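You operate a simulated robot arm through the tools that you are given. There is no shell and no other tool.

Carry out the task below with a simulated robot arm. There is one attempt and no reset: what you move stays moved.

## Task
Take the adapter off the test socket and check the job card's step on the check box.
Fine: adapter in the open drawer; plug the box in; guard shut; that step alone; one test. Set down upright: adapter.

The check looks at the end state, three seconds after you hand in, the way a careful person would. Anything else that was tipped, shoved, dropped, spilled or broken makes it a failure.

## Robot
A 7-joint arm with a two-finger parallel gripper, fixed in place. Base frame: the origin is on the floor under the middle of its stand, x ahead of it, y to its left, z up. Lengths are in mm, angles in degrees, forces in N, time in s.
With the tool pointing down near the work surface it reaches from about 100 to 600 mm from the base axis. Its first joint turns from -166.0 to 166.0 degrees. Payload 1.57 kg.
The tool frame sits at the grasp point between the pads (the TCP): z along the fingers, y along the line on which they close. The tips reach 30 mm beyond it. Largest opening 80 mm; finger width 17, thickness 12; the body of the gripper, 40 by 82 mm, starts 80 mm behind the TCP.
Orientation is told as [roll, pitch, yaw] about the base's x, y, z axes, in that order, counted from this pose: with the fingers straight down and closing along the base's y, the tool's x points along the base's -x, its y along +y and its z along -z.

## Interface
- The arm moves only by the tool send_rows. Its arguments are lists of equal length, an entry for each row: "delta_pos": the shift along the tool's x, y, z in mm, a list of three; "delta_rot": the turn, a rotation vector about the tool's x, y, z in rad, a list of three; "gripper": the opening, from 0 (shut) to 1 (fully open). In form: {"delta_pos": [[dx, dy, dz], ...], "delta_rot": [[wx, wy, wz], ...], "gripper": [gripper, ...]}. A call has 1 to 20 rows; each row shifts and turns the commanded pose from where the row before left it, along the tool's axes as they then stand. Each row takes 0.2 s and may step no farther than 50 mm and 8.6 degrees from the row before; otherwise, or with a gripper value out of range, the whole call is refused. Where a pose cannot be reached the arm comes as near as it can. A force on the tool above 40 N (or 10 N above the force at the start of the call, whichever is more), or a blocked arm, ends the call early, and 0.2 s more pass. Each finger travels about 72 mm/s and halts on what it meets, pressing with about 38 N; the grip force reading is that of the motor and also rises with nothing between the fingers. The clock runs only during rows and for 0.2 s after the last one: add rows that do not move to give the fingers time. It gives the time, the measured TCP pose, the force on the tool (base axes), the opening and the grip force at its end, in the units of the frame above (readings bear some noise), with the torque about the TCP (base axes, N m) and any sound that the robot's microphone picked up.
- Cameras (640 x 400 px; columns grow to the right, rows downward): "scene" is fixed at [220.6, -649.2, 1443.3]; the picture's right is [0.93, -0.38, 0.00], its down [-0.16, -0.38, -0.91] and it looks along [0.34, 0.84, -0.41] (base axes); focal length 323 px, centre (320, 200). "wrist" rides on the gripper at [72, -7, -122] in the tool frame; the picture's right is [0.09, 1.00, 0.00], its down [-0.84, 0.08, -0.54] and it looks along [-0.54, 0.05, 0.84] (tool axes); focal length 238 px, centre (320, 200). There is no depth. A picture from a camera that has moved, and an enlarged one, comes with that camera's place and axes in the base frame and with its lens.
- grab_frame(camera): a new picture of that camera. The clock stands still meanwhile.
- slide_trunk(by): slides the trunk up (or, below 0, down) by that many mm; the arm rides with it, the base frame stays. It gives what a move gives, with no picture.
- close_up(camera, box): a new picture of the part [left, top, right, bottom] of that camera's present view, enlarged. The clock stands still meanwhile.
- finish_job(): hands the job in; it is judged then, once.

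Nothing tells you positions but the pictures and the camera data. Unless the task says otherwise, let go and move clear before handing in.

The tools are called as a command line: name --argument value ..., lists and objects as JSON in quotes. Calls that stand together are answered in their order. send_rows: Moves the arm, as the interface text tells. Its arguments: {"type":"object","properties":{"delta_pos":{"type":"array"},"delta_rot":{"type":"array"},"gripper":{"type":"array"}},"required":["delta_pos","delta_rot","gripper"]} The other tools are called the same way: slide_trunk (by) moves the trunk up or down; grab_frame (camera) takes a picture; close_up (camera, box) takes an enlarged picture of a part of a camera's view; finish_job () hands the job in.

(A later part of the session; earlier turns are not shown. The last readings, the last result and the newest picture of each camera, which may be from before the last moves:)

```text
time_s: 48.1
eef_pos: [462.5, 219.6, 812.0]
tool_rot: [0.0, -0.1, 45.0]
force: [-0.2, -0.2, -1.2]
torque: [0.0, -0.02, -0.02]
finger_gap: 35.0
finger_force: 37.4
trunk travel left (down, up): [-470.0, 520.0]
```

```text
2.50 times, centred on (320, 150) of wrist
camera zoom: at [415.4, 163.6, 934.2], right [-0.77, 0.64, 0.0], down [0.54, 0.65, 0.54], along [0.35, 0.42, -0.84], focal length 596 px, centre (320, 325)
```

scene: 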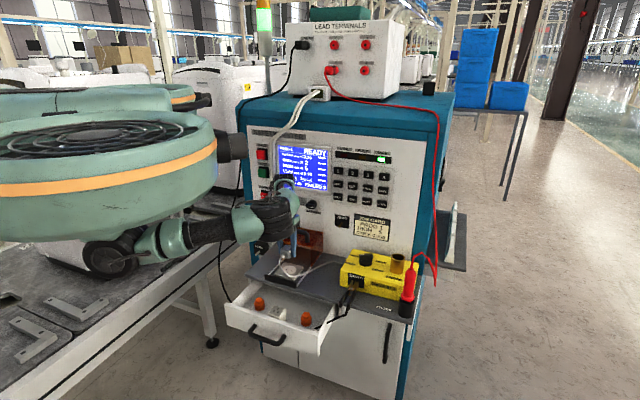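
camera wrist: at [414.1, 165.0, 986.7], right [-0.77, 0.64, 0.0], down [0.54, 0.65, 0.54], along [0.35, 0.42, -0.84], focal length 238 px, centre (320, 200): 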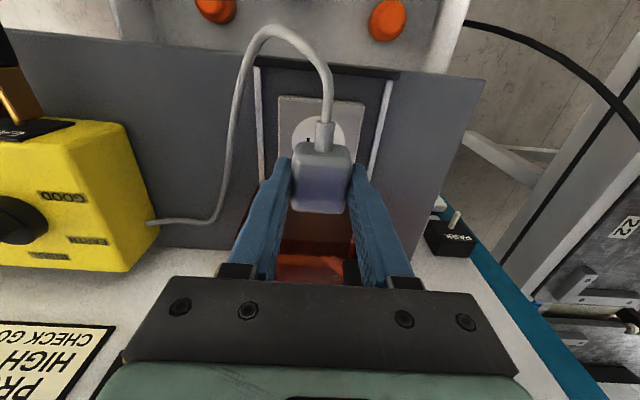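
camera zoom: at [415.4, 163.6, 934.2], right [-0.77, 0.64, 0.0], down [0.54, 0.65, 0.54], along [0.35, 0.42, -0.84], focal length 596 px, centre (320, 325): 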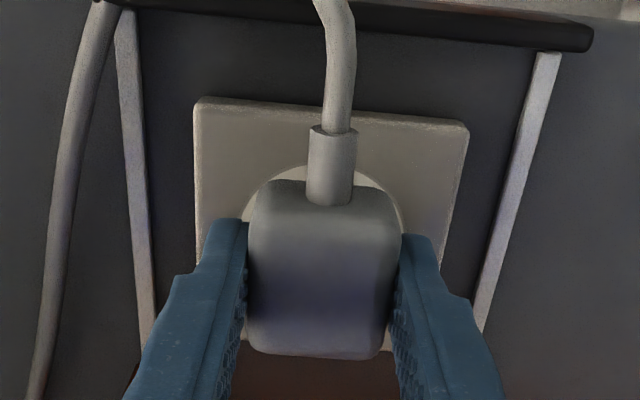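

Still descending freely. Continuing in 2 mm steps.

send_rows --delta_pos '[[0, 0.7, 2], [0, 0, 2], [0, 0, 0]]' --delta_rot '[[0, 0, 0], [0, 0, 0], [0, 0, 0]]' --gripper '[0, 0, 0]'

send_rows --delta_pos '[[0, 0, 2], [0, 0, 0]]' --delta_rot '[[0, 0, 0], [0, 0, 0]]' --gripper '[0, 0]'

close_up --camera "scene" --box '[265, 235, 325, 290]'

```text
time_s: 48.9
eef_pos: [459.2, 220.2, 806.8]
tool_rot: [0.1, -0.1, 45.0]
force: [-0.4, 0.1, -0.8]
torque: [0.0, 0.01, -0.01]
finger_gap: 35.2
finger_force: 38.3
trunk travel left (down, up): [-470.0, 520.0]
```

```text
time_s: 49.5
eef_pos: [460.6, 220.2, 805.0]
tool_rot: [-0.1, 0.0, 45.0]
force: [-0.4, 0.6, -0.8]
torque: [0.02, 0.0, 0.02]
finger_gap: 34.9
finger_force: 37.9
trunk travel left (down, up): [-470.0, 520.0]
```

```text
7.27 times, centred on (295, 262) of scene
camera zoom: at [220.6, -649.2, 1443.3], right [0.93, -0.38, 0.0], down [-0.16, -0.38, -0.91], along [0.34, 0.84, -0.41], focal length 2351 px, centre (502, -254)
```

zoom: 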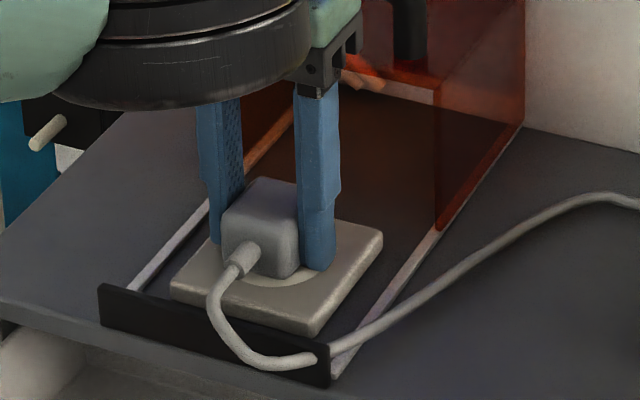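

Still no reaction force at z=805. Continuing carefully, since the fingertips are also near the plate.

send_rows --delta_pos '[[0, 0, 1.5], [0, 0, 1.5], [0, 0, 0]]' --delta_rot '[[0, 0, 0], [0, 0, 0], [0, 0, 0]]' --gripper '[0, 0, 0]'

close_up --camera "scene" --box '[275, 245, 315, 285]'

close_up --camera "wrist" --box '[240, 70, 400, 230]'

```text
time_s: 50.3
eef_pos: [460.7, 220.1, 801.3]
tool_rot: [0.1, 0.0, 45.1]
force: [0.5, 0.2, 2.2]
torque: [-0.01, 0.05, 0.0]
finger_gap: 34.8
finger_force: 37.7
trunk travel left (down, up): [-470.0, 520.0]
```

```text
10.00 times, centred on (295, 265) of scene
camera zoom: at [220.6, -649.2, 1443.3], right [0.93, -0.38, 0.0], down [-0.16, -0.38, -0.91], along [0.34, 0.84, -0.41], focal length 3233 px, centre (570, -450)
```

zoom: 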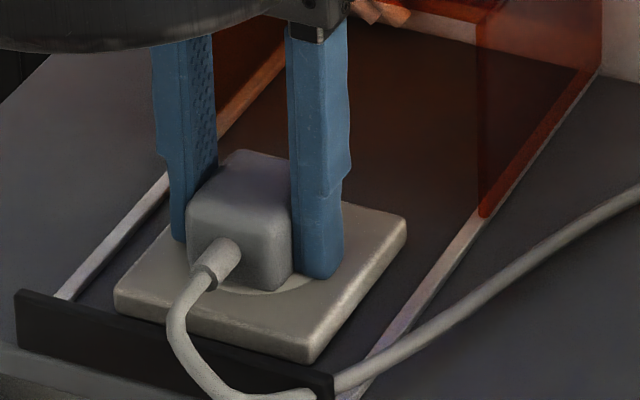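

```text
2.50 times, centred on (320, 150) of wrist
camera zoom: at [415.4, 164.4, 925.2], right [-0.77, 0.64, 0.0], down [0.54, 0.65, 0.54], along [0.35, 0.42, -0.84], focal length 596 px, centre (320, 325)
```

zoom: 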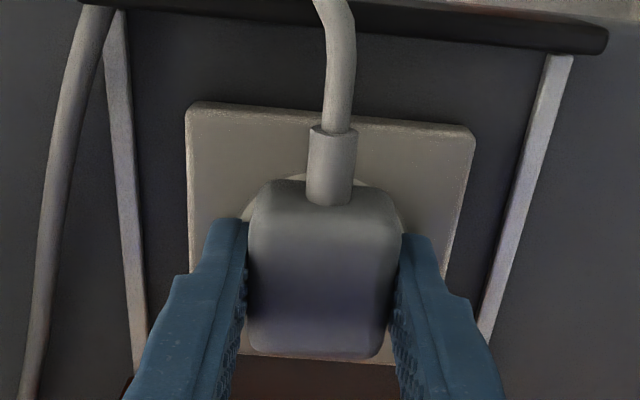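

A first 2 N reaction shows up at z≈802. Pressing down gradually to seat the plug.

send_rows --delta_pos '[[0, 0, 1.5], [0, 0, 0]]' --delta_rot '[[0, 0, 0], [0, 0, 0]]' --gripper '[0, 0]'

send_rows --delta_pos '[[0, 0, 1.5], [0, 0, 0]]' --delta_rot '[[0, 0, 0], [0, 0, 0]]' --gripper '[0, 0]'

close_up --camera "scene" --box '[275, 245, 315, 285]'

```text
time_s: 50.9
eef_pos: [461.3, 220.7, 802.0]
tool_rot: [0.0, -0.2, 44.9]
force: [2.6, -0.1, 13.3]
torque: [-0.17, 0.13, -0.01]
finger_gap: 35.0
finger_force: 38.0
trunk travel left (down, up): [-470.0, 520.0]
```

```text
time_s: 51.5
eef_pos: [460.7, 219.3, 801.9]
tool_rot: [-0.2, -0.3, 44.9]
force: [5.6, -0.3, 24.6]
torque: [-0.27, 0.19, 0.04]
finger_gap: 34.9
finger_force: 38.4
trunk travel left (down, up): [-470.0, 520.0]
```

```text
10.00 times, centred on (295, 265) of scene
camera zoom: at [220.6, -649.2, 1443.3], right [0.93, -0.38, 0.0], down [-0.16, -0.38, -0.91], along [0.34, 0.84, -0.41], focal length 3233 px, centre (570, -450)
```

zoom: 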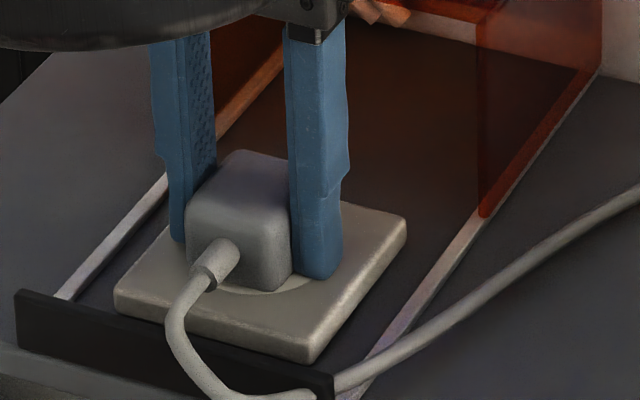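

It is now hard against something at z≈802, with 25 N and no further travel. I'm easing off the pressure, opening the fingers and checking how the plug sits.

send_rows --delta_pos '[[0, 0, -2.5], [0, 0, 0], [0, 0, 0], [0, 0, 0], [0, 0, 0]]' --delta_rot '[[0, 0, 0], [0, 0, 0], [0, 0, 0], [0, 0, 0], [0, 0, 0]]' --gripper '[0, 0.3, 0.55, 0.7, 0.7]'

send_rows --delta_pos '[[0, 0, -10], [0, 0, -15], [0, 0, -20], [0, 0, -20], [0, 0, 0]]' --delta_rot '[[0, 0, 0], [0, 0, 0], [0, 0, 0], [0, 0, 0], [0, 0, 0]]' --gripper '[0.7, 0.7, 0.7, 0.7, 0.7]'

close_up --camera "scene" --box '[275, 245, 315, 285]'

grab_frame --camera "wrist"

close_up --camera "wrist" --box '[260, 70, 390, 210]'

```text
time_s: 52.7
eef_pos: [460.7, 218.2, 801.4]
tool_rot: [-0.1, 0.1, 44.7]
force: [-1.4, -1.6, 6.2]
torque: [0.14, 0.15, 0.05]
finger_gap: 55.5
finger_force: 0.0
trunk travel left (down, up): [-470.0, 520.0]
```

```text
time_s: 53.9
eef_pos: [459.7, 219.8, 869.4]
tool_rot: [0.0, 0.1, 44.9]
force: [-0.6, 1.0, 0.1]
torque: [-0.02, 0.0, 0.01]
finger_gap: 56.1
finger_force: 0.0
trunk travel left (down, up): [-470.0, 520.0]
```

```text
10.00 times, centred on (295, 265) of scene
camera zoom: at [220.6, -649.2, 1443.3], right [0.93, -0.38, 0.0], down [-0.16, -0.38, -0.91], along [0.34, 0.84, -0.41], focal length 3233 px, centre (570, -450)
```

zoom: 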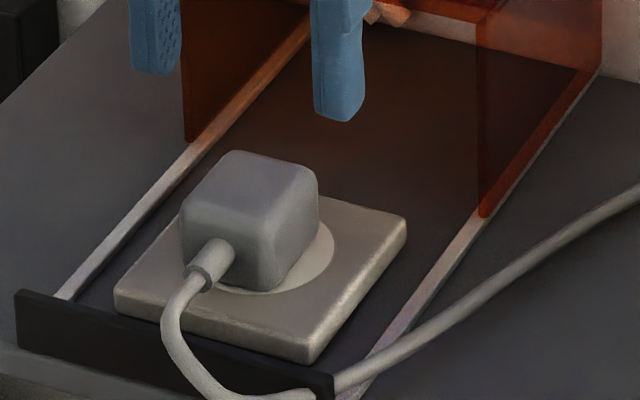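

```text
taken
camera wrist: at [414.6, 164.0, 991.7], right [-0.77, 0.64, 0.0], down [0.54, 0.65, 0.54], along [0.35, 0.42, -0.84], focal length 238 px, centre (320, 200)
```

wrist: 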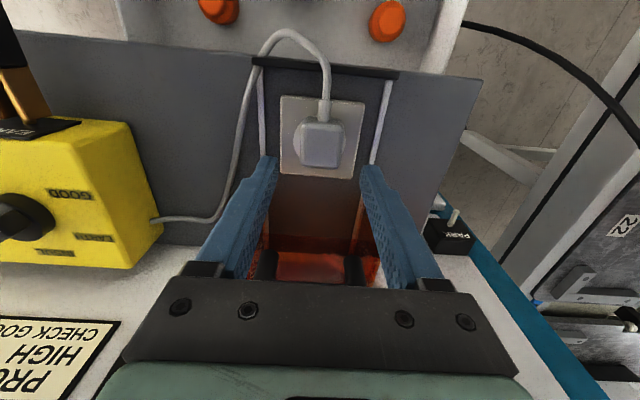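

```text
2.86 times, centred on (325, 140) of wrist
camera zoom: at [414.6, 164.0, 991.7], right [-0.77, 0.64, 0.0], down [0.54, 0.65, 0.54], along [0.35, 0.42, -0.84], focal length 681 px, centre (306, 371)
```

zoom: 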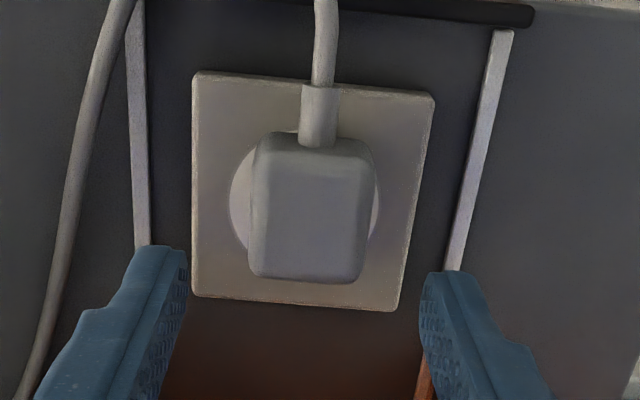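

The plug is resting on the plate about 3 mm short of the socket centre (toward the robot), so it probably hasn't engaged. I'm going back down to grip it again.

send_rows --delta_pos '[[0, 0, 20], [0, 0, 20], [0, 0, 15], [0, 0, 8], [0, 0, 0]]' --delta_rot '[[0, 0, 0], [0, 0, 0], [0, 0, 0], [0, 0, 0], [0, 0, 0]]' --gripper '[0.7, 0.7, 0.7, 0.7, 0.7]'

send_rows --delta_pos '[[0, 0, 0], [0, 0, 0], [0, 0, 0], [0, 0, 0]]' --delta_rot '[[0, 0, 0], [0, 0, 0], [0, 0, 0], [0, 0, 0]]' --gripper '[0.55, 0.4, 0, 0]'

close_up --camera "scene" --box '[275, 245, 315, 285]'

close_up --camera "wrist" --box '[240, 70, 400, 230]'

```text
time_s: 55.1
eef_pos: [460.9, 220.9, 804.3]
tool_rot: [0.0, 0.0, 45.0]
force: [-1.7, 0.0, -0.4]
torque: [0.01, -0.01, 0.01]
finger_gap: 56.2
finger_force: 0.0
trunk travel left (down, up): [-470.0, 520.0]
```

```text
time_s: 56.1
eef_pos: [460.3, 221.0, 805.5]
tool_rot: [0.1, -0.1, 45.0]
force: [-0.6, 0.0, 0.4]
torque: [0.02, 0.0, -0.01]
finger_gap: 34.9
finger_force: 37.7
trunk travel left (down, up): [-470.0, 520.0]
```

```text
10.00 times, centred on (295, 265) of scene
camera zoom: at [220.6, -649.2, 1443.3], right [0.93, -0.38, 0.0], down [-0.16, -0.38, -0.91], along [0.34, 0.84, -0.41], focal length 3233 px, centre (570, -450)
```

zoom: 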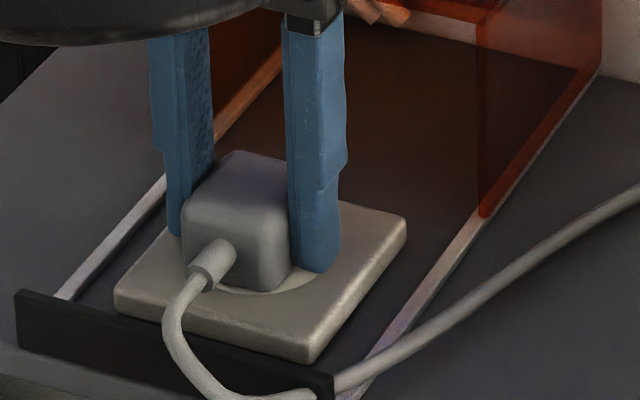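

```text
2.50 times, centred on (320, 150) of wrist
camera zoom: at [414.6, 165.0, 927.8], right [-0.77, 0.64, 0.0], down [0.54, 0.65, 0.54], along [0.35, 0.42, -0.84], focal length 596 px, centre (320, 325)
```

zoom: 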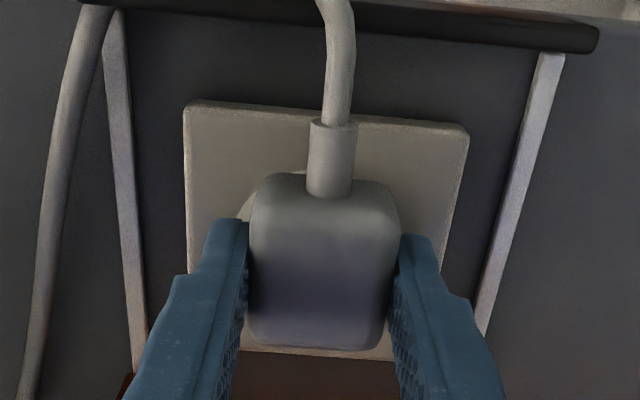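

The disc now shows only on one side of the plug, so it isn't engaged in the socket. I'm lifting it again for a hard look underneath for pins.

send_rows --delta_pos '[[0, 0, -5], [0, 0, -10], [0, 0, -15], [0, 0, -20], [0, 0, -20], [0, 0, -20], [0, 0, 0]]' --delta_rot '[[0, 0, 0], [0, 0, 0], [0, 0, 0], [0, 0, 0], [0, 0, 0], [0, 0, 0], [0, 0, 0]]' --gripper '[0, 0, 0, 0, 0, 0, 0]'

close_up --camera "scene" --box '[270, 225, 310, 260]'

close_up --camera "scene" --box '[255, 225, 325, 290]'

close_up --camera "wrist" --box '[260, 80, 390, 230]'

close_up --camera "scene" --box '[265, 300, 305, 330]'

```text
time_s: 57.7
eef_pos: [459.4, 220.5, 896.8]
tool_rot: [-0.1, 0.0, 45.1]
force: [0.1, -0.8, 0.4]
torque: [0.01, 0.02, 0.02]
finger_gap: 35.0
finger_force: 37.9
trunk travel left (down, up): [-470.0, 520.0]
```

```text
11.43 times, centred on (290, 242) of scene
camera zoom: at [220.6, -649.2, 1443.3], right [0.93, -0.38, 0.0], down [-0.16, -0.38, -0.91], along [0.34, 0.84, -0.41], focal length 3695 px, centre (663, -286)
```

zoom: 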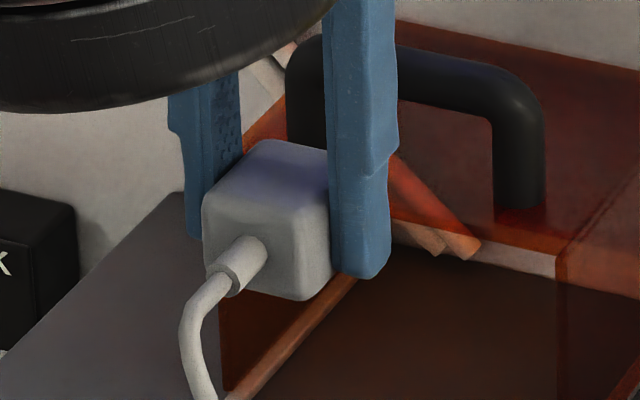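

```text
6.15 times, centred on (290, 258) of scene
camera zoom: at [220.6, -649.2, 1443.3], right [0.93, -0.38, 0.0], down [-0.16, -0.38, -0.91], along [0.34, 0.84, -0.41], focal length 1989 px, centre (505, -154)
```

zoom: 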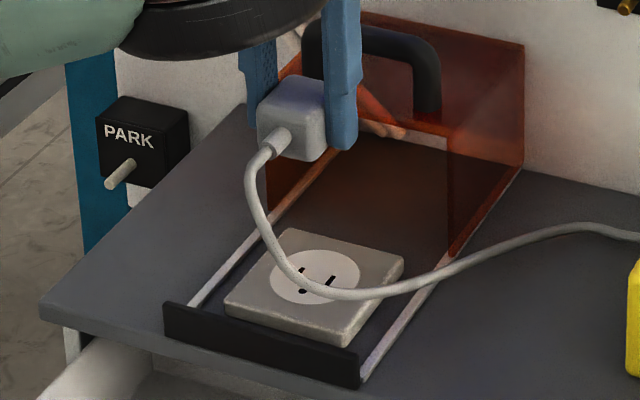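

```text
2.67 times, centred on (325, 155) of wrist
camera zoom: at [413.9, 163.4, 1019.0], right [-0.77, 0.64, 0.0], down [0.54, 0.65, 0.54], along [0.35, 0.42, -0.84], focal length 636 px, centre (307, 320)
```

zoom: 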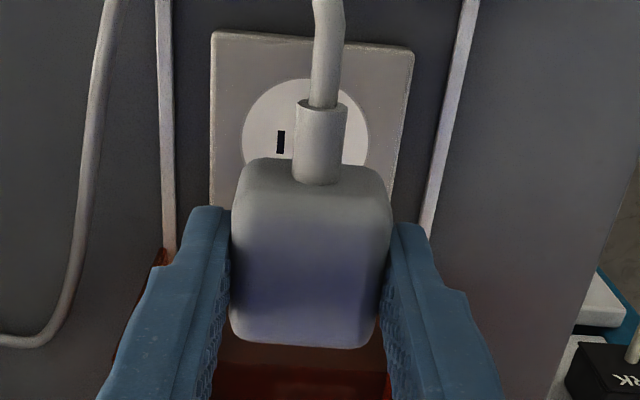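

```text
13.33 times, centred on (285, 315) of scene
camera zoom: at [220.6, -649.2, 1443.3], right [0.93, -0.38, 0.0], down [-0.16, -0.38, -0.91], along [0.34, 0.84, -0.41], focal length 4310 px, centre (787, -1333)
```

zoom: 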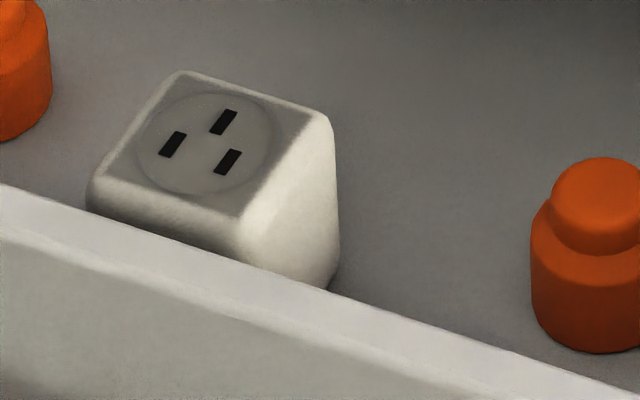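

No pins show, so I'll get the plug properly centred instead: it was about 4 mm short in w and 1.5 mm short in u. Correcting and descending to just above the plate to check.

send_rows --delta_pos '[[-5, -1.3, 0], [0, 0, 20], [0, 0, 20], [0, 0, 20], [0, 0, 15], [0, 0, 8], [0, 0, 0]]' --delta_rot '[[0, 0, 0], [0, 0, 0], [0, 0, 0], [0, 0, 0], [0, 0, 0], [0, 0, 0], [0, 0, 0]]' --gripper '[0, 0, 0, 0, 0, 0, 0]'

close_up --camera "wrist" --box '[240, 70, 400, 230]'

close_up --camera "scene" --box '[275, 245, 315, 285]'

```text
time_s: 59.3
eef_pos: [465.2, 223.6, 811.3]
tool_rot: [0.0, 0.1, 45.0]
force: [1.0, 0.4, 0.0]
torque: [-0.04, 0.01, -0.03]
finger_gap: 35.0
finger_force: 38.0
trunk travel left (down, up): [-470.0, 520.0]
```

```text
2.50 times, centred on (320, 150) of wrist
camera zoom: at [418.7, 166.6, 934.3], right [-0.77, 0.64, 0.0], down [0.54, 0.65, 0.54], along [0.35, 0.42, -0.84], focal length 596 px, centre (320, 325)
```

zoom: 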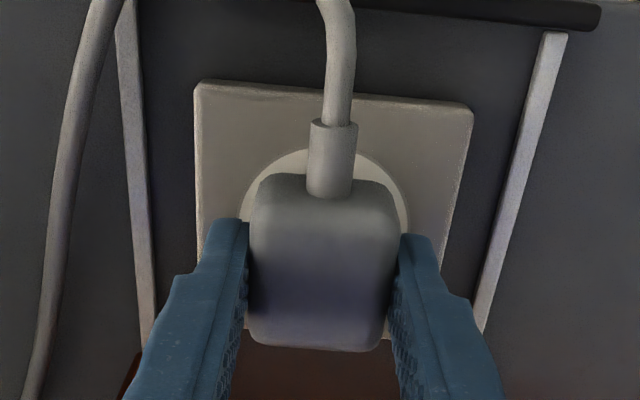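

```text
10.00 times, centred on (295, 265) of scene
camera zoom: at [220.6, -649.2, 1443.3], right [0.93, -0.38, 0.0], down [-0.16, -0.38, -0.91], along [0.34, 0.84, -0.41], focal length 3233 px, centre (570, -450)
```

zoom: 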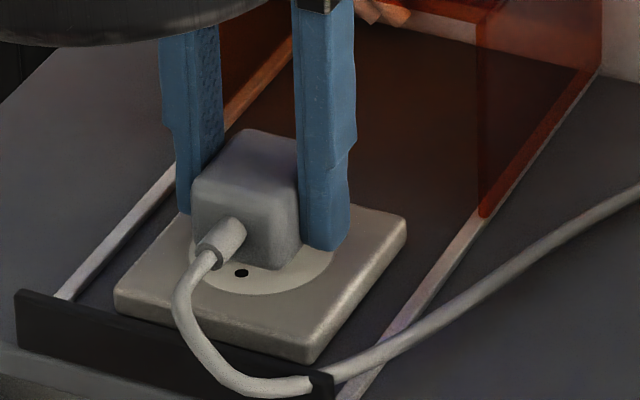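

It's better now, with the disc showing evenly left and right; it still needs about 3 mm more in w and a hair in u. Applying that and descending to contact.

send_rows --delta_pos '[[-3, 0.6, 0], [0, 0, 3], [0, 0, 2], [0, 0, 2], [0, 0, 0]]' --delta_rot '[[0, 0, 0], [0, 0, 0], [0, 0, 0], [0, 0, 0], [0, 0, 0]]' --gripper '[0, 0, 0, 0, 0]'

close_up --camera "wrist" --box '[240, 70, 400, 230]'

close_up --camera "scene" --box '[275, 245, 315, 285]'

```text
time_s: 60.5
eef_pos: [466.4, 225.5, 804.4]
tool_rot: [0.0, 0.0, 45.0]
force: [0.2, 0.5, 2.1]
torque: [-0.02, 0.04, 0.02]
finger_gap: 35.2
finger_force: 37.5
trunk travel left (down, up): [-470.0, 520.0]
```

```text
2.50 times, centred on (320, 150) of wrist
camera zoom: at [421.0, 169.4, 927.7], right [-0.77, 0.64, 0.0], down [0.54, 0.65, 0.54], along [0.35, 0.42, -0.84], focal length 596 px, centre (320, 325)
```

zoom: 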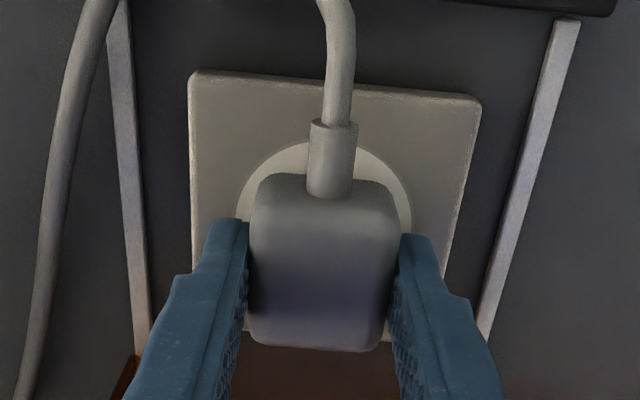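

```text
10.00 times, centred on (295, 265) of scene
camera zoom: at [220.6, -649.2, 1443.3], right [0.93, -0.38, 0.0], down [-0.16, -0.38, -0.91], along [0.34, 0.84, -0.41], focal length 3233 px, centre (570, -450)
```

zoom: 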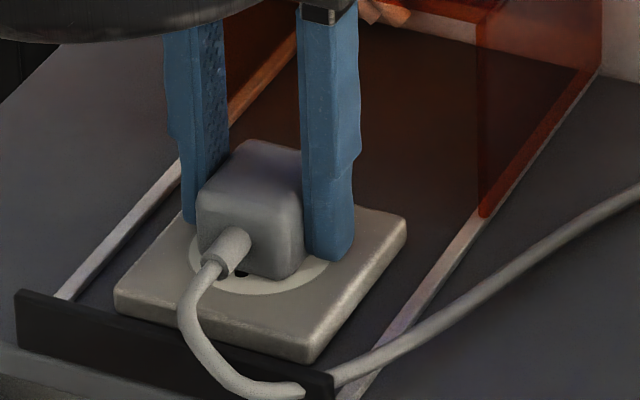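

Contact at z≈804 with the plug now within about half a millimetre of centre. Pressing down progressively to see if it drops in.

send_rows --delta_pos '[[0, 0, 1.5], [0, 0, 0]]' --delta_rot '[[0, 0, 0], [0, 0, 0]]' --gripper '[0, 0]'

send_rows --delta_pos '[[0, 0, 1.5], [0, 0, 0]]' --delta_rot '[[0, 0, 0], [0, 0, 0]]' --gripper '[0, 0]'

send_rows --delta_pos '[[0, 0, 1.5], [0, 0, 0]]' --delta_rot '[[0, 0, 0], [0, 0, 0]]' --gripper '[0, 0]'

close_up --camera "scene" --box '[275, 245, 315, 285]'

```text
time_s: 61.1
eef_pos: [466.4, 225.0, 805.1]
tool_rot: [0.0, -0.2, 44.9]
force: [0.3, -1.8, 15.6]
torque: [-0.23, 0.23, 0.05]
finger_gap: 35.3
finger_force: 38.1
trunk travel left (down, up): [-470.0, 520.0]
```

```text
time_s: 61.7
eef_pos: [466.8, 225.3, 804.3]
tool_rot: [-0.1, -0.5, 44.9]
force: [2.7, -2.7, 32.9]
torque: [-0.41, 0.3, -0.01]
finger_gap: 34.8
finger_force: 37.8
trunk travel left (down, up): [-470.0, 520.0]
```

```text
time_s: 62.3
eef_pos: [465.6, 225.4, 803.6]
tool_rot: [0.0, -0.5, 44.9]
force: [3.3, -2.7, 36.6]
torque: [-0.15, 0.0, 0.0]
finger_gap: 35.1
finger_force: 38.0
trunk travel left (down, up): [-470.0, 520.0]
```

```text
10.00 times, centred on (295, 265) of scene
camera zoom: at [220.6, -649.2, 1443.3], right [0.93, -0.38, 0.0], down [-0.16, -0.38, -0.91], along [0.34, 0.84, -0.41], focal length 3233 px, centre (570, -450)
```

zoom: 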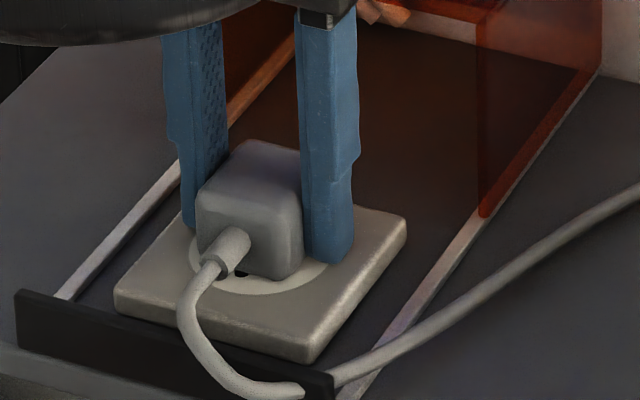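

It is pressed to 37 N with no further travel. I'm releasing the pressure and testing with a small upward pull whether the socket now holds it.

send_rows --delta_pos '[[0, 0, -2], [0, 0, -2.5], [0, 0, 0]]' --delta_rot '[[0, 0, 0], [0, 0, 0], [0, 0, 0]]' --gripper '[0, 0, 0]'

send_rows --delta_pos '[[0, 0, -1.5], [0, 0, 0]]' --delta_rot '[[0, 0, 0], [0, 0, 0]]' --gripper '[0, 0]'

send_rows --delta_pos '[[0, 0, -1.5], [0, 0, 0]]' --delta_rot '[[0, 0, 0], [0, 0, 0]]' --gripper '[0, 0]'

close_up --camera "scene" --box '[275, 245, 315, 285]'

close_up --camera "wrist" --box '[240, 70, 400, 230]'

```text
time_s: 63.1
eef_pos: [463.6, 224.2, 803.9]
tool_rot: [0.0, 0.2, 45.0]
force: [-0.3, -6.9, 13.3]
torque: [-0.17, -0.11, -0.02]
finger_gap: 35.2
finger_force: 38.0
trunk travel left (down, up): [-470.0, 520.0]
heard: snap
```

```text
time_s: 63.7
eef_pos: [465.7, 227.2, 804.8]
tool_rot: [0.2, 0.0, 45.0]
force: [0.4, 0.0, -0.1]
torque: [-0.02, 0.01, 0.04]
finger_gap: 35.1
finger_force: 37.3
trunk travel left (down, up): [-470.0, 520.0]
heard: snap
```

```text
time_s: 64.3
eef_pos: [465.9, 226.7, 807.6]
tool_rot: [0.0, 0.0, 44.9]
force: [0.5, -0.1, -1.5]
torque: [0.02, -0.01, 0.01]
finger_gap: 35.0
finger_force: 38.7
trunk travel left (down, up): [-470.0, 520.0]
```

```text
10.00 times, centred on (295, 265) of scene
camera zoom: at [220.6, -649.2, 1443.3], right [0.93, -0.38, 0.0], down [-0.16, -0.38, -0.91], along [0.34, 0.84, -0.41], focal length 3233 px, centre (570, -450)
```

zoom: 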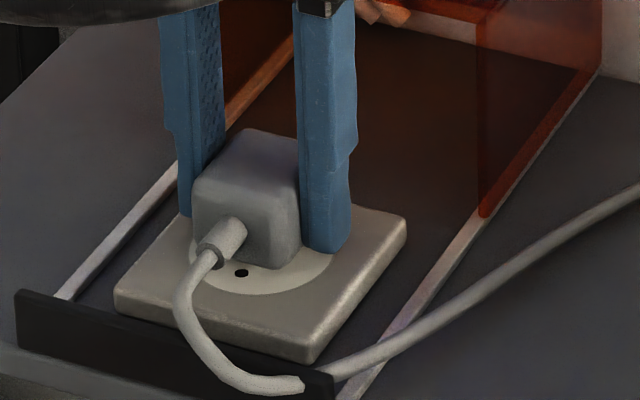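

```text
2.50 times, centred on (320, 150) of wrist
camera zoom: at [420.1, 170.0, 930.6], right [-0.77, 0.64, 0.0], down [0.54, 0.65, 0.54], along [0.35, 0.42, -0.84], focal length 596 px, centre (320, 325)
```

zoom: 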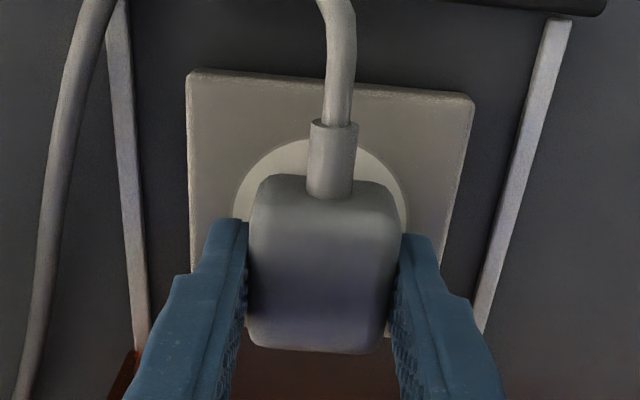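

I heard "snap" twice, first while easing off and again on the pull. Before going on I'm checking everything around the socket for what snapped.

grab_frame --camera "scene"

close_up --camera "scene" --box '[220, 210, 440, 350]'

close_up --camera "scene" --box '[240, 120, 400, 220]'

grab_frame --camera "wrist"

```text
taken
```

scene: 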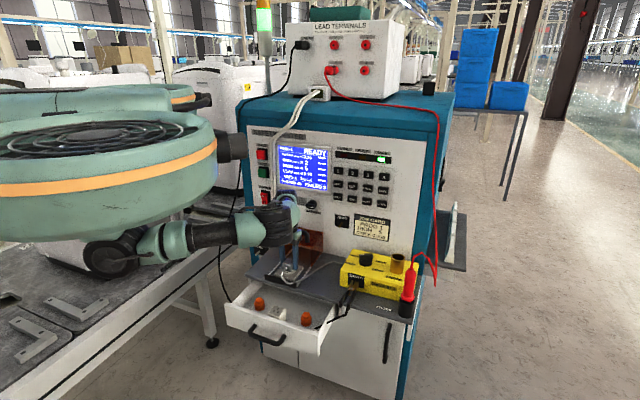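

```text
2.86 times, centred on (330, 280) of scene
camera zoom: at [220.6, -649.2, 1443.3], right [0.93, -0.38, 0.0], down [-0.16, -0.38, -0.91], along [0.34, 0.84, -0.41], focal length 924 px, centre (291, -29)
```

zoom: 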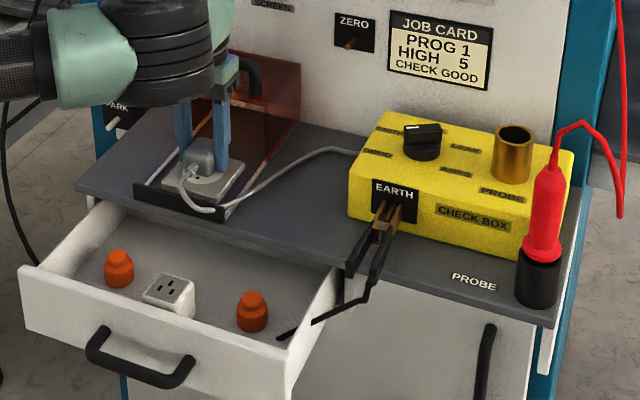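

```text
4.00 times, centred on (320, 170) of scene
camera zoom: at [220.6, -649.2, 1443.3], right [0.93, -0.38, 0.0], down [-0.16, -0.38, -0.91], along [0.34, 0.84, -0.41], focal length 1293 px, centre (320, 320)
```

zoom: 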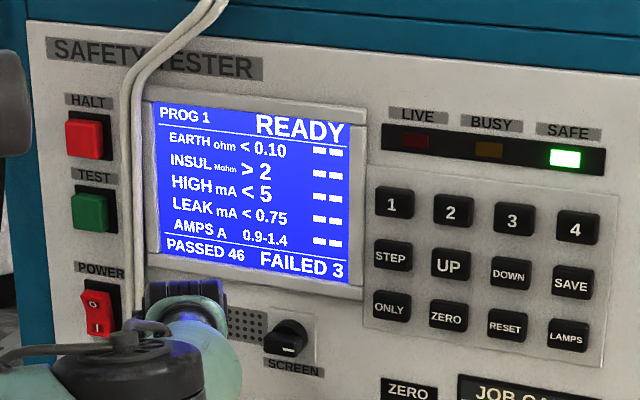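

```text
taken
camera wrist: at [420.1, 170.0, 930.6], right [-0.77, 0.64, 0.0], down [0.54, 0.65, 0.54], along [0.35, 0.42, -0.84], focal length 238 px, centre (320, 200)
```

wrist: 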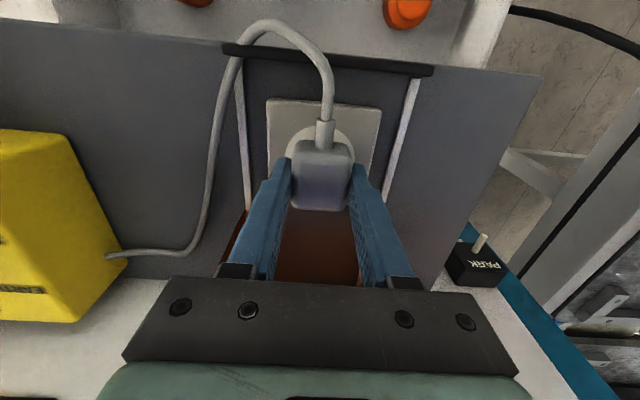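

Nothing is damaged, so those sounds read as the plug snapping in and then out when I pulled. I'm setting it back down about 1 mm closer, easing on and listening for the snap.

send_rows --delta_pos '[[1.2, 0, 1.5], [0, 0, 1.5], [0, 0, 1], [0, 0, 0]]' --delta_rot '[[0, 0, 0], [0, 0, 0], [0, 0, 0], [0, 0, 0]]' --gripper '[0, 0, 0, 0]'

send_rows --delta_pos '[[0, 0, 1], [0, 0, 0]]' --delta_rot '[[0, 0, 0], [0, 0, 0]]' --gripper '[0, 0]'

close_up --camera "wrist" --box '[240, 70, 400, 230]'

```text
time_s: 65.3
eef_pos: [465.4, 224.4, 803.4]
tool_rot: [0.0, 0.1, 45.0]
force: [-1.0, -0.5, 0.8]
torque: [0.03, -0.02, 0.03]
finger_gap: 35.0
finger_force: 38.3
trunk travel left (down, up): [-470.0, 520.0]
```

```text
time_s: 65.9
eef_pos: [465.3, 225.5, 802.8]
tool_rot: [0.0, -0.1, 45.0]
force: [1.7, 0.5, 7.9]
torque: [-0.12, 0.09, 0.0]
finger_gap: 35.1
finger_force: 37.7
trunk travel left (down, up): [-470.0, 520.0]
```

```text
2.50 times, centred on (320, 150) of wrist
camera zoom: at [419.8, 168.7, 926.0], right [-0.77, 0.64, 0.0], down [0.54, 0.65, 0.54], along [0.35, 0.42, -0.84], focal length 596 px, centre (320, 325)
```

zoom: 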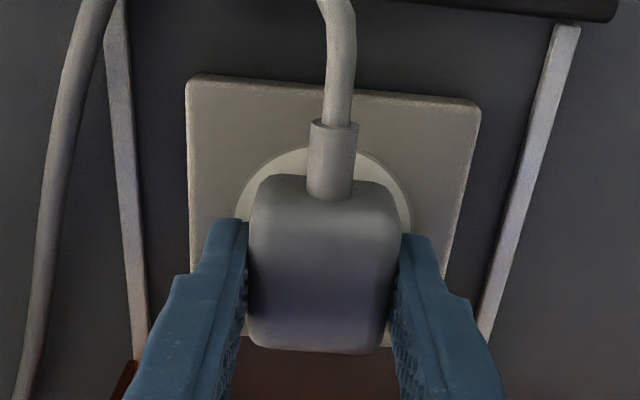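

In contact with 8 N and no snap yet. At the snap the tool had sat about 2 mm closer to the robot, so I'm sliding that way in 1 mm steps under light pressure.

send_rows --delta_pos '[[1, 0, 0], [0, 0, 0]]' --delta_rot '[[0, 0, 0], [0, 0, 0]]' --gripper '[0, 0]'

send_rows --delta_pos '[[1, 0, 0], [0, 0, 0]]' --delta_rot '[[0, 0, 0], [0, 0, 0]]' --gripper '[0, 0]'

close_up --camera "wrist" --box '[240, 70, 400, 230]'

```text
time_s: 66.5
eef_pos: [464.4, 223.4, 802.8]
tool_rot: [0.0, -0.1, 45.0]
force: [2.3, 2.7, 9.1]
torque: [-0.06, 0.09, -0.01]
finger_gap: 35.1
finger_force: 38.2
trunk travel left (down, up): [-470.0, 520.0]
```

```text
time_s: 67.1
eef_pos: [465.2, 223.1, 802.5]
tool_rot: [0.2, -0.1, 45.0]
force: [2.8, 2.7, 10.8]
torque: [-0.05, 0.1, 0.0]
finger_gap: 34.9
finger_force: 37.8
trunk travel left (down, up): [-470.0, 520.0]
```

```text
2.50 times, centred on (320, 150) of wrist
camera zoom: at [417.9, 167.2, 925.9], right [-0.77, 0.64, 0.0], down [0.54, 0.65, 0.54], along [0.35, 0.42, -0.84], focal length 596 px, centre (320, 325)
```

zoom: 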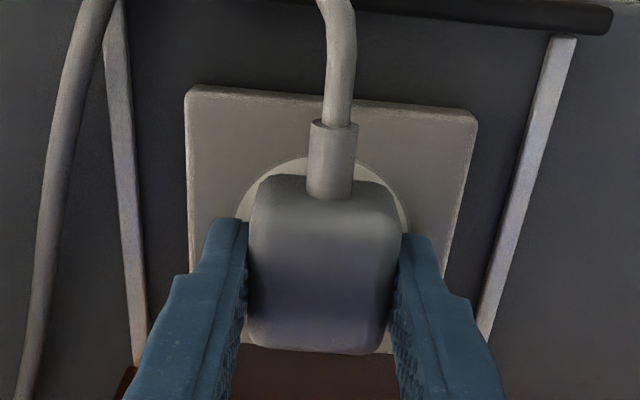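

Lateral force is small here and there's still no snap at 10 N. Pressing harder in steps at this spot, as the snap followed a firm press last time.

send_rows --delta_pos '[[0, 0, 1.5], [0, 0, 0]]' --delta_rot '[[0, 0, 0], [0, 0, 0]]' --gripper '[0, 0]'

send_rows --delta_pos '[[0, 0, 1.2], [0, 0, 0]]' --delta_rot '[[0, 0, 0], [0, 0, 0]]' --gripper '[0, 0]'

```text
time_s: 67.7
eef_pos: [463.7, 223.4, 803.0]
tool_rot: [0.1, -0.2, 45.0]
force: [3.2, 2.1, 23.1]
torque: [-0.27, 0.26, 0.04]
finger_gap: 35.2
finger_force: 37.9
trunk travel left (down, up): [-470.0, 520.0]
```

```text
time_s: 68.3
eef_pos: [463.0, 223.0, 802.6]
tool_rot: [0.1, -0.4, 44.9]
force: [1.1, -1.5, 32.9]
torque: [-0.4, 0.3, 0.01]
finger_gap: 34.9
finger_force: 37.8
trunk travel left (down, up): [-470.0, 520.0]
```

No snap at 33 N while pressing; last time it came while easing off. I'm easing back in small steps, staying in contact.

send_rows --delta_pos '[[0, 0, -1], [0, 0, 0]]' --delta_rot '[[0, 0, 0], [0, 0, 0]]' --gripper '[0, 0]'

send_rows --delta_pos '[[0, 0, -1.2], [0, 0, 0]]' --delta_rot '[[0, 0, 0], [0, 0, 0]]' --gripper '[0, 0]'

close_up --camera "wrist" --box '[240, 70, 400, 230]'

close_up --camera "scene" --box '[275, 245, 315, 285]'

```text
time_s: 68.9
eef_pos: [463.5, 223.8, 803.4]
tool_rot: [0.0, -0.3, 44.9]
force: [1.7, -3.9, 29.4]
torque: [-0.29, 0.13, 0.01]
finger_gap: 35.0
finger_force: 38.1
trunk travel left (down, up): [-470.0, 520.0]
```

```text
time_s: 69.5
eef_pos: [462.7, 223.4, 802.4]
tool_rot: [0.0, -0.2, 44.9]
force: [1.5, -1.9, 21.7]
torque: [-0.13, -0.03, 0.03]
finger_gap: 35.1
finger_force: 38.1
trunk travel left (down, up): [-470.0, 520.0]
```

```text
2.50 times, centred on (320, 150) of wrist
camera zoom: at [417.6, 167.0, 925.3], right [-0.77, 0.64, 0.0], down [0.54, 0.64, 0.54], along [0.35, 0.42, -0.84], focal length 596 px, centre (320, 325)
```

zoom: 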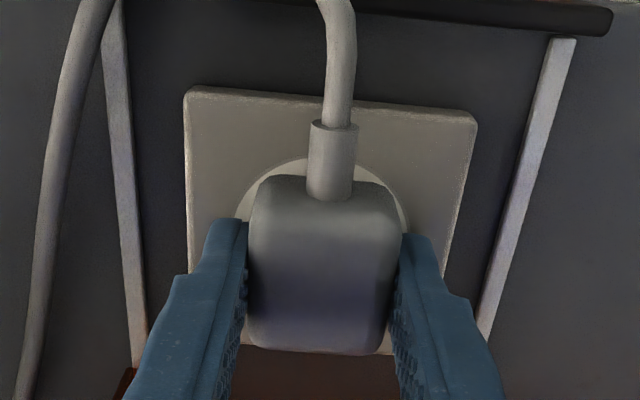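

```text
10.00 times, centred on (295, 265) of scene
camera zoom: at [220.6, -649.2, 1443.3], right [0.93, -0.38, 0.0], down [-0.16, -0.38, -0.91], along [0.34, 0.84, -0.41], focal length 3233 px, centre (570, -450)
```

zoom: 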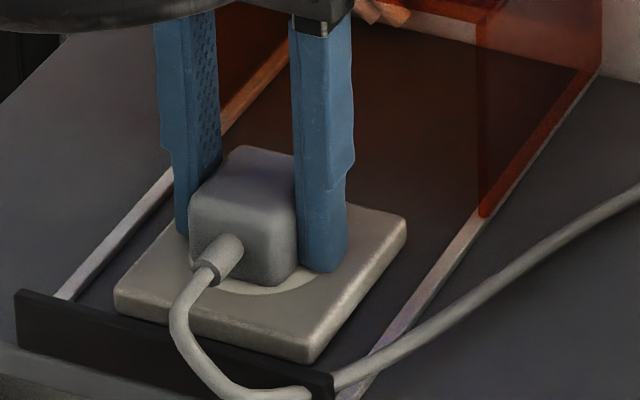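

The image shows the plug is now about 3 mm short again, so my earlier position was the right one. I'm easing off, lifting slightly and moving back 3 mm toward the panel.

send_rows --delta_pos '[[0, 0, -2], [0, 0, -2], [-3, 0, 0], [0, 0, 0]]' --delta_rot '[[0, 0, 0], [0, 0, 0], [0, 0, 0], [0, 0, 0]]' --gripper '[0, 0, 0, 0]'

close_up --camera "wrist" --box '[240, 70, 400, 230]'

close_up --camera "scene" --box '[275, 245, 315, 285]'

```text
time_s: 70.5
eef_pos: [466.2, 226.9, 805.6]
tool_rot: [0.0, 0.0, 45.0]
force: [0.6, -0.8, -0.2]
torque: [0.02, 0.0, -0.02]
finger_gap: 34.9
finger_force: 38.7
trunk travel left (down, up): [-470.0, 520.0]
```

```text
2.50 times, centred on (320, 150) of wrist
camera zoom: at [419.9, 169.7, 928.7], right [-0.77, 0.64, 0.0], down [0.54, 0.65, 0.54], along [0.35, 0.42, -0.84], focal length 596 px, centre (320, 325)
```

zoom: 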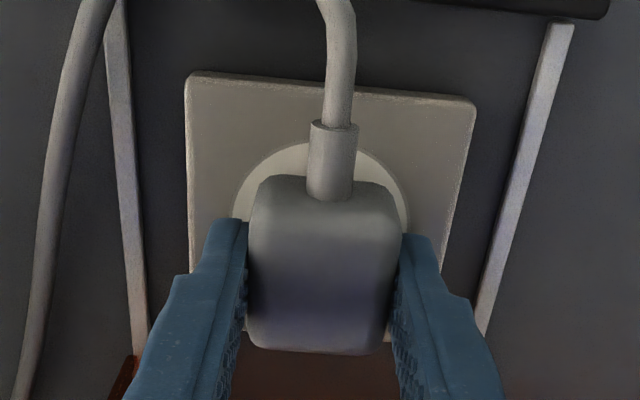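

```text
10.00 times, centred on (295, 265) of scene
camera zoom: at [220.6, -649.2, 1443.3], right [0.93, -0.38, 0.0], down [-0.16, -0.38, -0.91], along [0.34, 0.84, -0.41], focal length 3233 px, centre (570, -450)
```

zoom: 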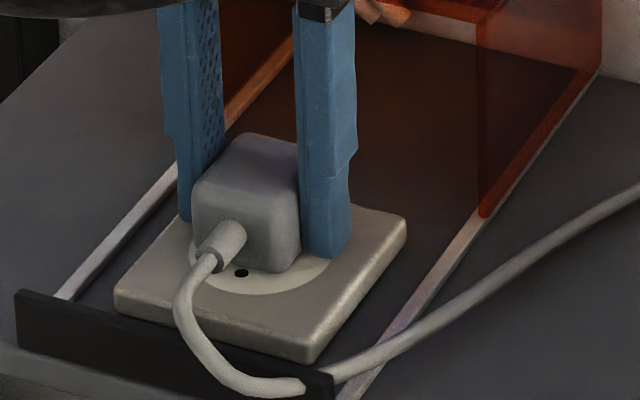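

I'm about 1 mm off sideways compared with the pre-snap pose. Correcting that and lowering to contact.

send_rows --delta_pos '[[-0.6, -1, 0], [0, 0, 1.5], [0, 0, 0]]' --delta_rot '[[0, 0, 0], [0, 0, 0], [0, 0, 0]]' --gripper '[0, 0, 0]'

close_up --camera "wrist" --box '[240, 70, 400, 230]'

close_up --camera "scene" --box '[275, 245, 315, 285]'

```text
time_s: 71.3
eef_pos: [467.5, 225.8, 804.8]
tool_rot: [0.1, -0.1, 44.9]
force: [0.0, -0.3, -0.6]
torque: [-0.01, 0.03, 0.0]
finger_gap: 35.1
finger_force: 38.0
trunk travel left (down, up): [-470.0, 520.0]
```

```text
2.50 times, centred on (320, 150) of wrist
camera zoom: at [421.4, 169.8, 927.4], right [-0.77, 0.64, 0.0], down [0.54, 0.65, 0.54], along [0.35, 0.42, -0.84], focal length 596 px, centre (320, 325)
```

zoom: 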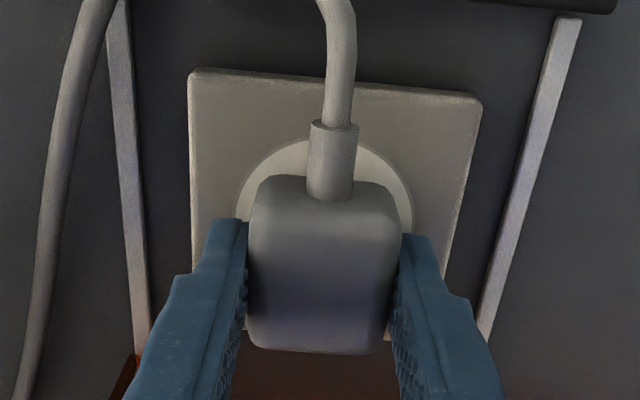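

```text
10.00 times, centred on (295, 265) of scene
camera zoom: at [220.6, -649.2, 1443.3], right [0.93, -0.38, 0.0], down [-0.16, -0.38, -0.91], along [0.34, 0.84, -0.41], focal length 3233 px, centre (570, -450)
```

zoom: 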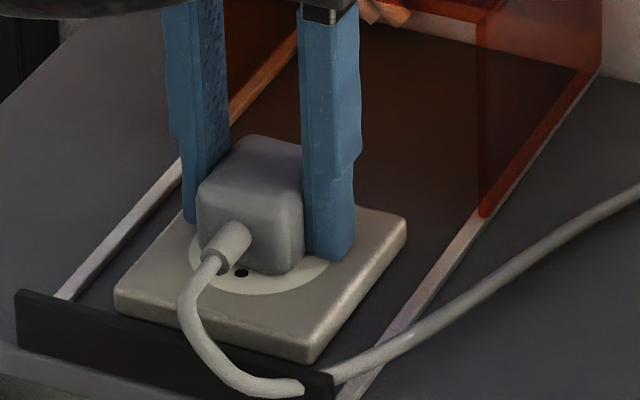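

This matches the pre-snap alignment. Pressing down in steps and listening.

send_rows --delta_pos '[[0, 0, 1.5], [0, 0, 1], [0, 0, 0]]' --delta_rot '[[0, 0, 0], [0, 0, 0], [0, 0, 0]]' --gripper '[0, 0, 0]'

send_rows --delta_pos '[[0, 0, 1.5], [0, 0, 0]]' --delta_rot '[[0, 0, 0], [0, 0, 0]]' --gripper '[0, 0]'

send_rows --delta_pos '[[0, 0, 1.2], [0, 0, 0]]' --delta_rot '[[0, 0, 0], [0, 0, 0]]' --gripper '[0, 0]'

```text
time_s: 72.1
eef_pos: [467.6, 225.3, 803.0]
tool_rot: [-0.1, -0.1, 45.0]
force: [-2.0, 0.0, 8.2]
torque: [0.03, -0.01, -0.02]
finger_gap: 34.9
finger_force: 38.3
trunk travel left (down, up): [-470.0, 520.0]
```

```text
time_s: 72.7
eef_pos: [467.1, 225.9, 801.3]
tool_rot: [-0.1, -0.2, 45.0]
force: [-0.5, 0.9, 21.8]
torque: [-0.11, 0.2, 0.0]
finger_gap: 35.2
finger_force: 38.2
trunk travel left (down, up): [-470.0, 520.0]
```

```text
time_s: 73.3
eef_pos: [466.6, 224.5, 802.7]
tool_rot: [0.0, -0.4, 44.9]
force: [0.1, -0.7, 33.6]
torque: [-0.28, 0.26, -0.03]
finger_gap: 34.8
finger_force: 38.0
trunk travel left (down, up): [-470.0, 520.0]
```

At 34 N. One more small press and then a gentle ease-off, same as last time.

send_rows --delta_pos '[[0, 0, 1.2], [0, 0, 0]]' --delta_rot '[[0, 0, 0], [0, 0, 0]]' --gripper '[0, 0]'

send_rows --delta_pos '[[0, 0, -2], [0, 0, 0]]' --delta_rot '[[0, 0, 0], [0, 0, 0]]' --gripper '[0, 0]'

close_up --camera "wrist" --box '[240, 70, 400, 230]'

```text
time_s: 73.9
eef_pos: [467.1, 224.8, 801.8]
tool_rot: [0.1, -0.5, 44.9]
force: [0.3, -5.8, 38.9]
torque: [-0.29, 0.33, 0.03]
finger_gap: 35.1
finger_force: 38.0
trunk travel left (down, up): [-470.0, 520.0]
```

```text
time_s: 74.5
eef_pos: [467.5, 223.6, 802.6]
tool_rot: [0.0, -0.3, 44.9]
force: [5.4, -1.2, 26.6]
torque: [-0.09, -0.1, -0.03]
finger_gap: 35.1
finger_force: 38.1
trunk travel left (down, up): [-470.0, 520.0]
```

```text
2.50 times, centred on (320, 150) of wrist
camera zoom: at [420.9, 168.9, 924.5], right [-0.77, 0.64, 0.0], down [0.54, 0.64, 0.55], along [0.35, 0.42, -0.84], focal length 596 px, centre (320, 325)
```

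zoom: 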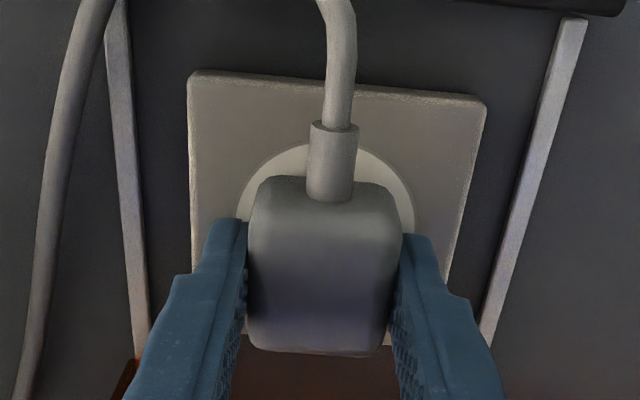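

No snap yet at 27 N. Easing off another step, still in contact.

send_rows --delta_pos '[[0, 0, -1.2], [0, 0, 0]]' --delta_rot '[[0, 0, 0], [0, 0, 0]]' --gripper '[0, 0]'

send_rows --delta_pos '[[0, 0, -1], [0, 0, 0]]' --delta_rot '[[0, 0, 0], [0, 0, 0]]' --gripper '[0, 0]'

close_up --camera "wrist" --box '[240, 70, 400, 230]'

```text
time_s: 75.1
eef_pos: [467.1, 225.4, 801.6]
tool_rot: [0.0, -0.1, 45.0]
force: [7.9, -0.2, 20.8]
torque: [0.01, -0.28, 0.01]
finger_gap: 35.0
finger_force: 37.9
trunk travel left (down, up): [-470.0, 520.0]
```

```text
time_s: 75.7
eef_pos: [465.3, 226.6, 801.6]
tool_rot: [0.0, -0.1, 45.0]
force: [6.5, 2.4, 12.1]
torque: [0.13, -0.36, 0.05]
finger_gap: 35.1
finger_force: 38.0
trunk travel left (down, up): [-470.0, 520.0]
```

```text
2.50 times, centred on (320, 150) of wrist
camera zoom: at [421.1, 169.1, 924.8], right [-0.77, 0.64, 0.0], down [0.54, 0.65, 0.54], along [0.35, 0.42, -0.84], focal length 596 px, centre (320, 325)
```

zoom: 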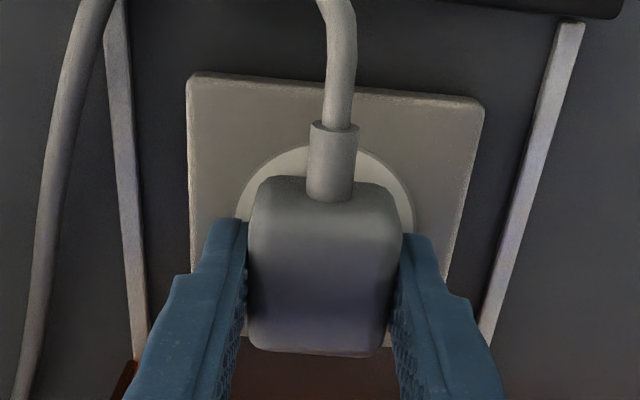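

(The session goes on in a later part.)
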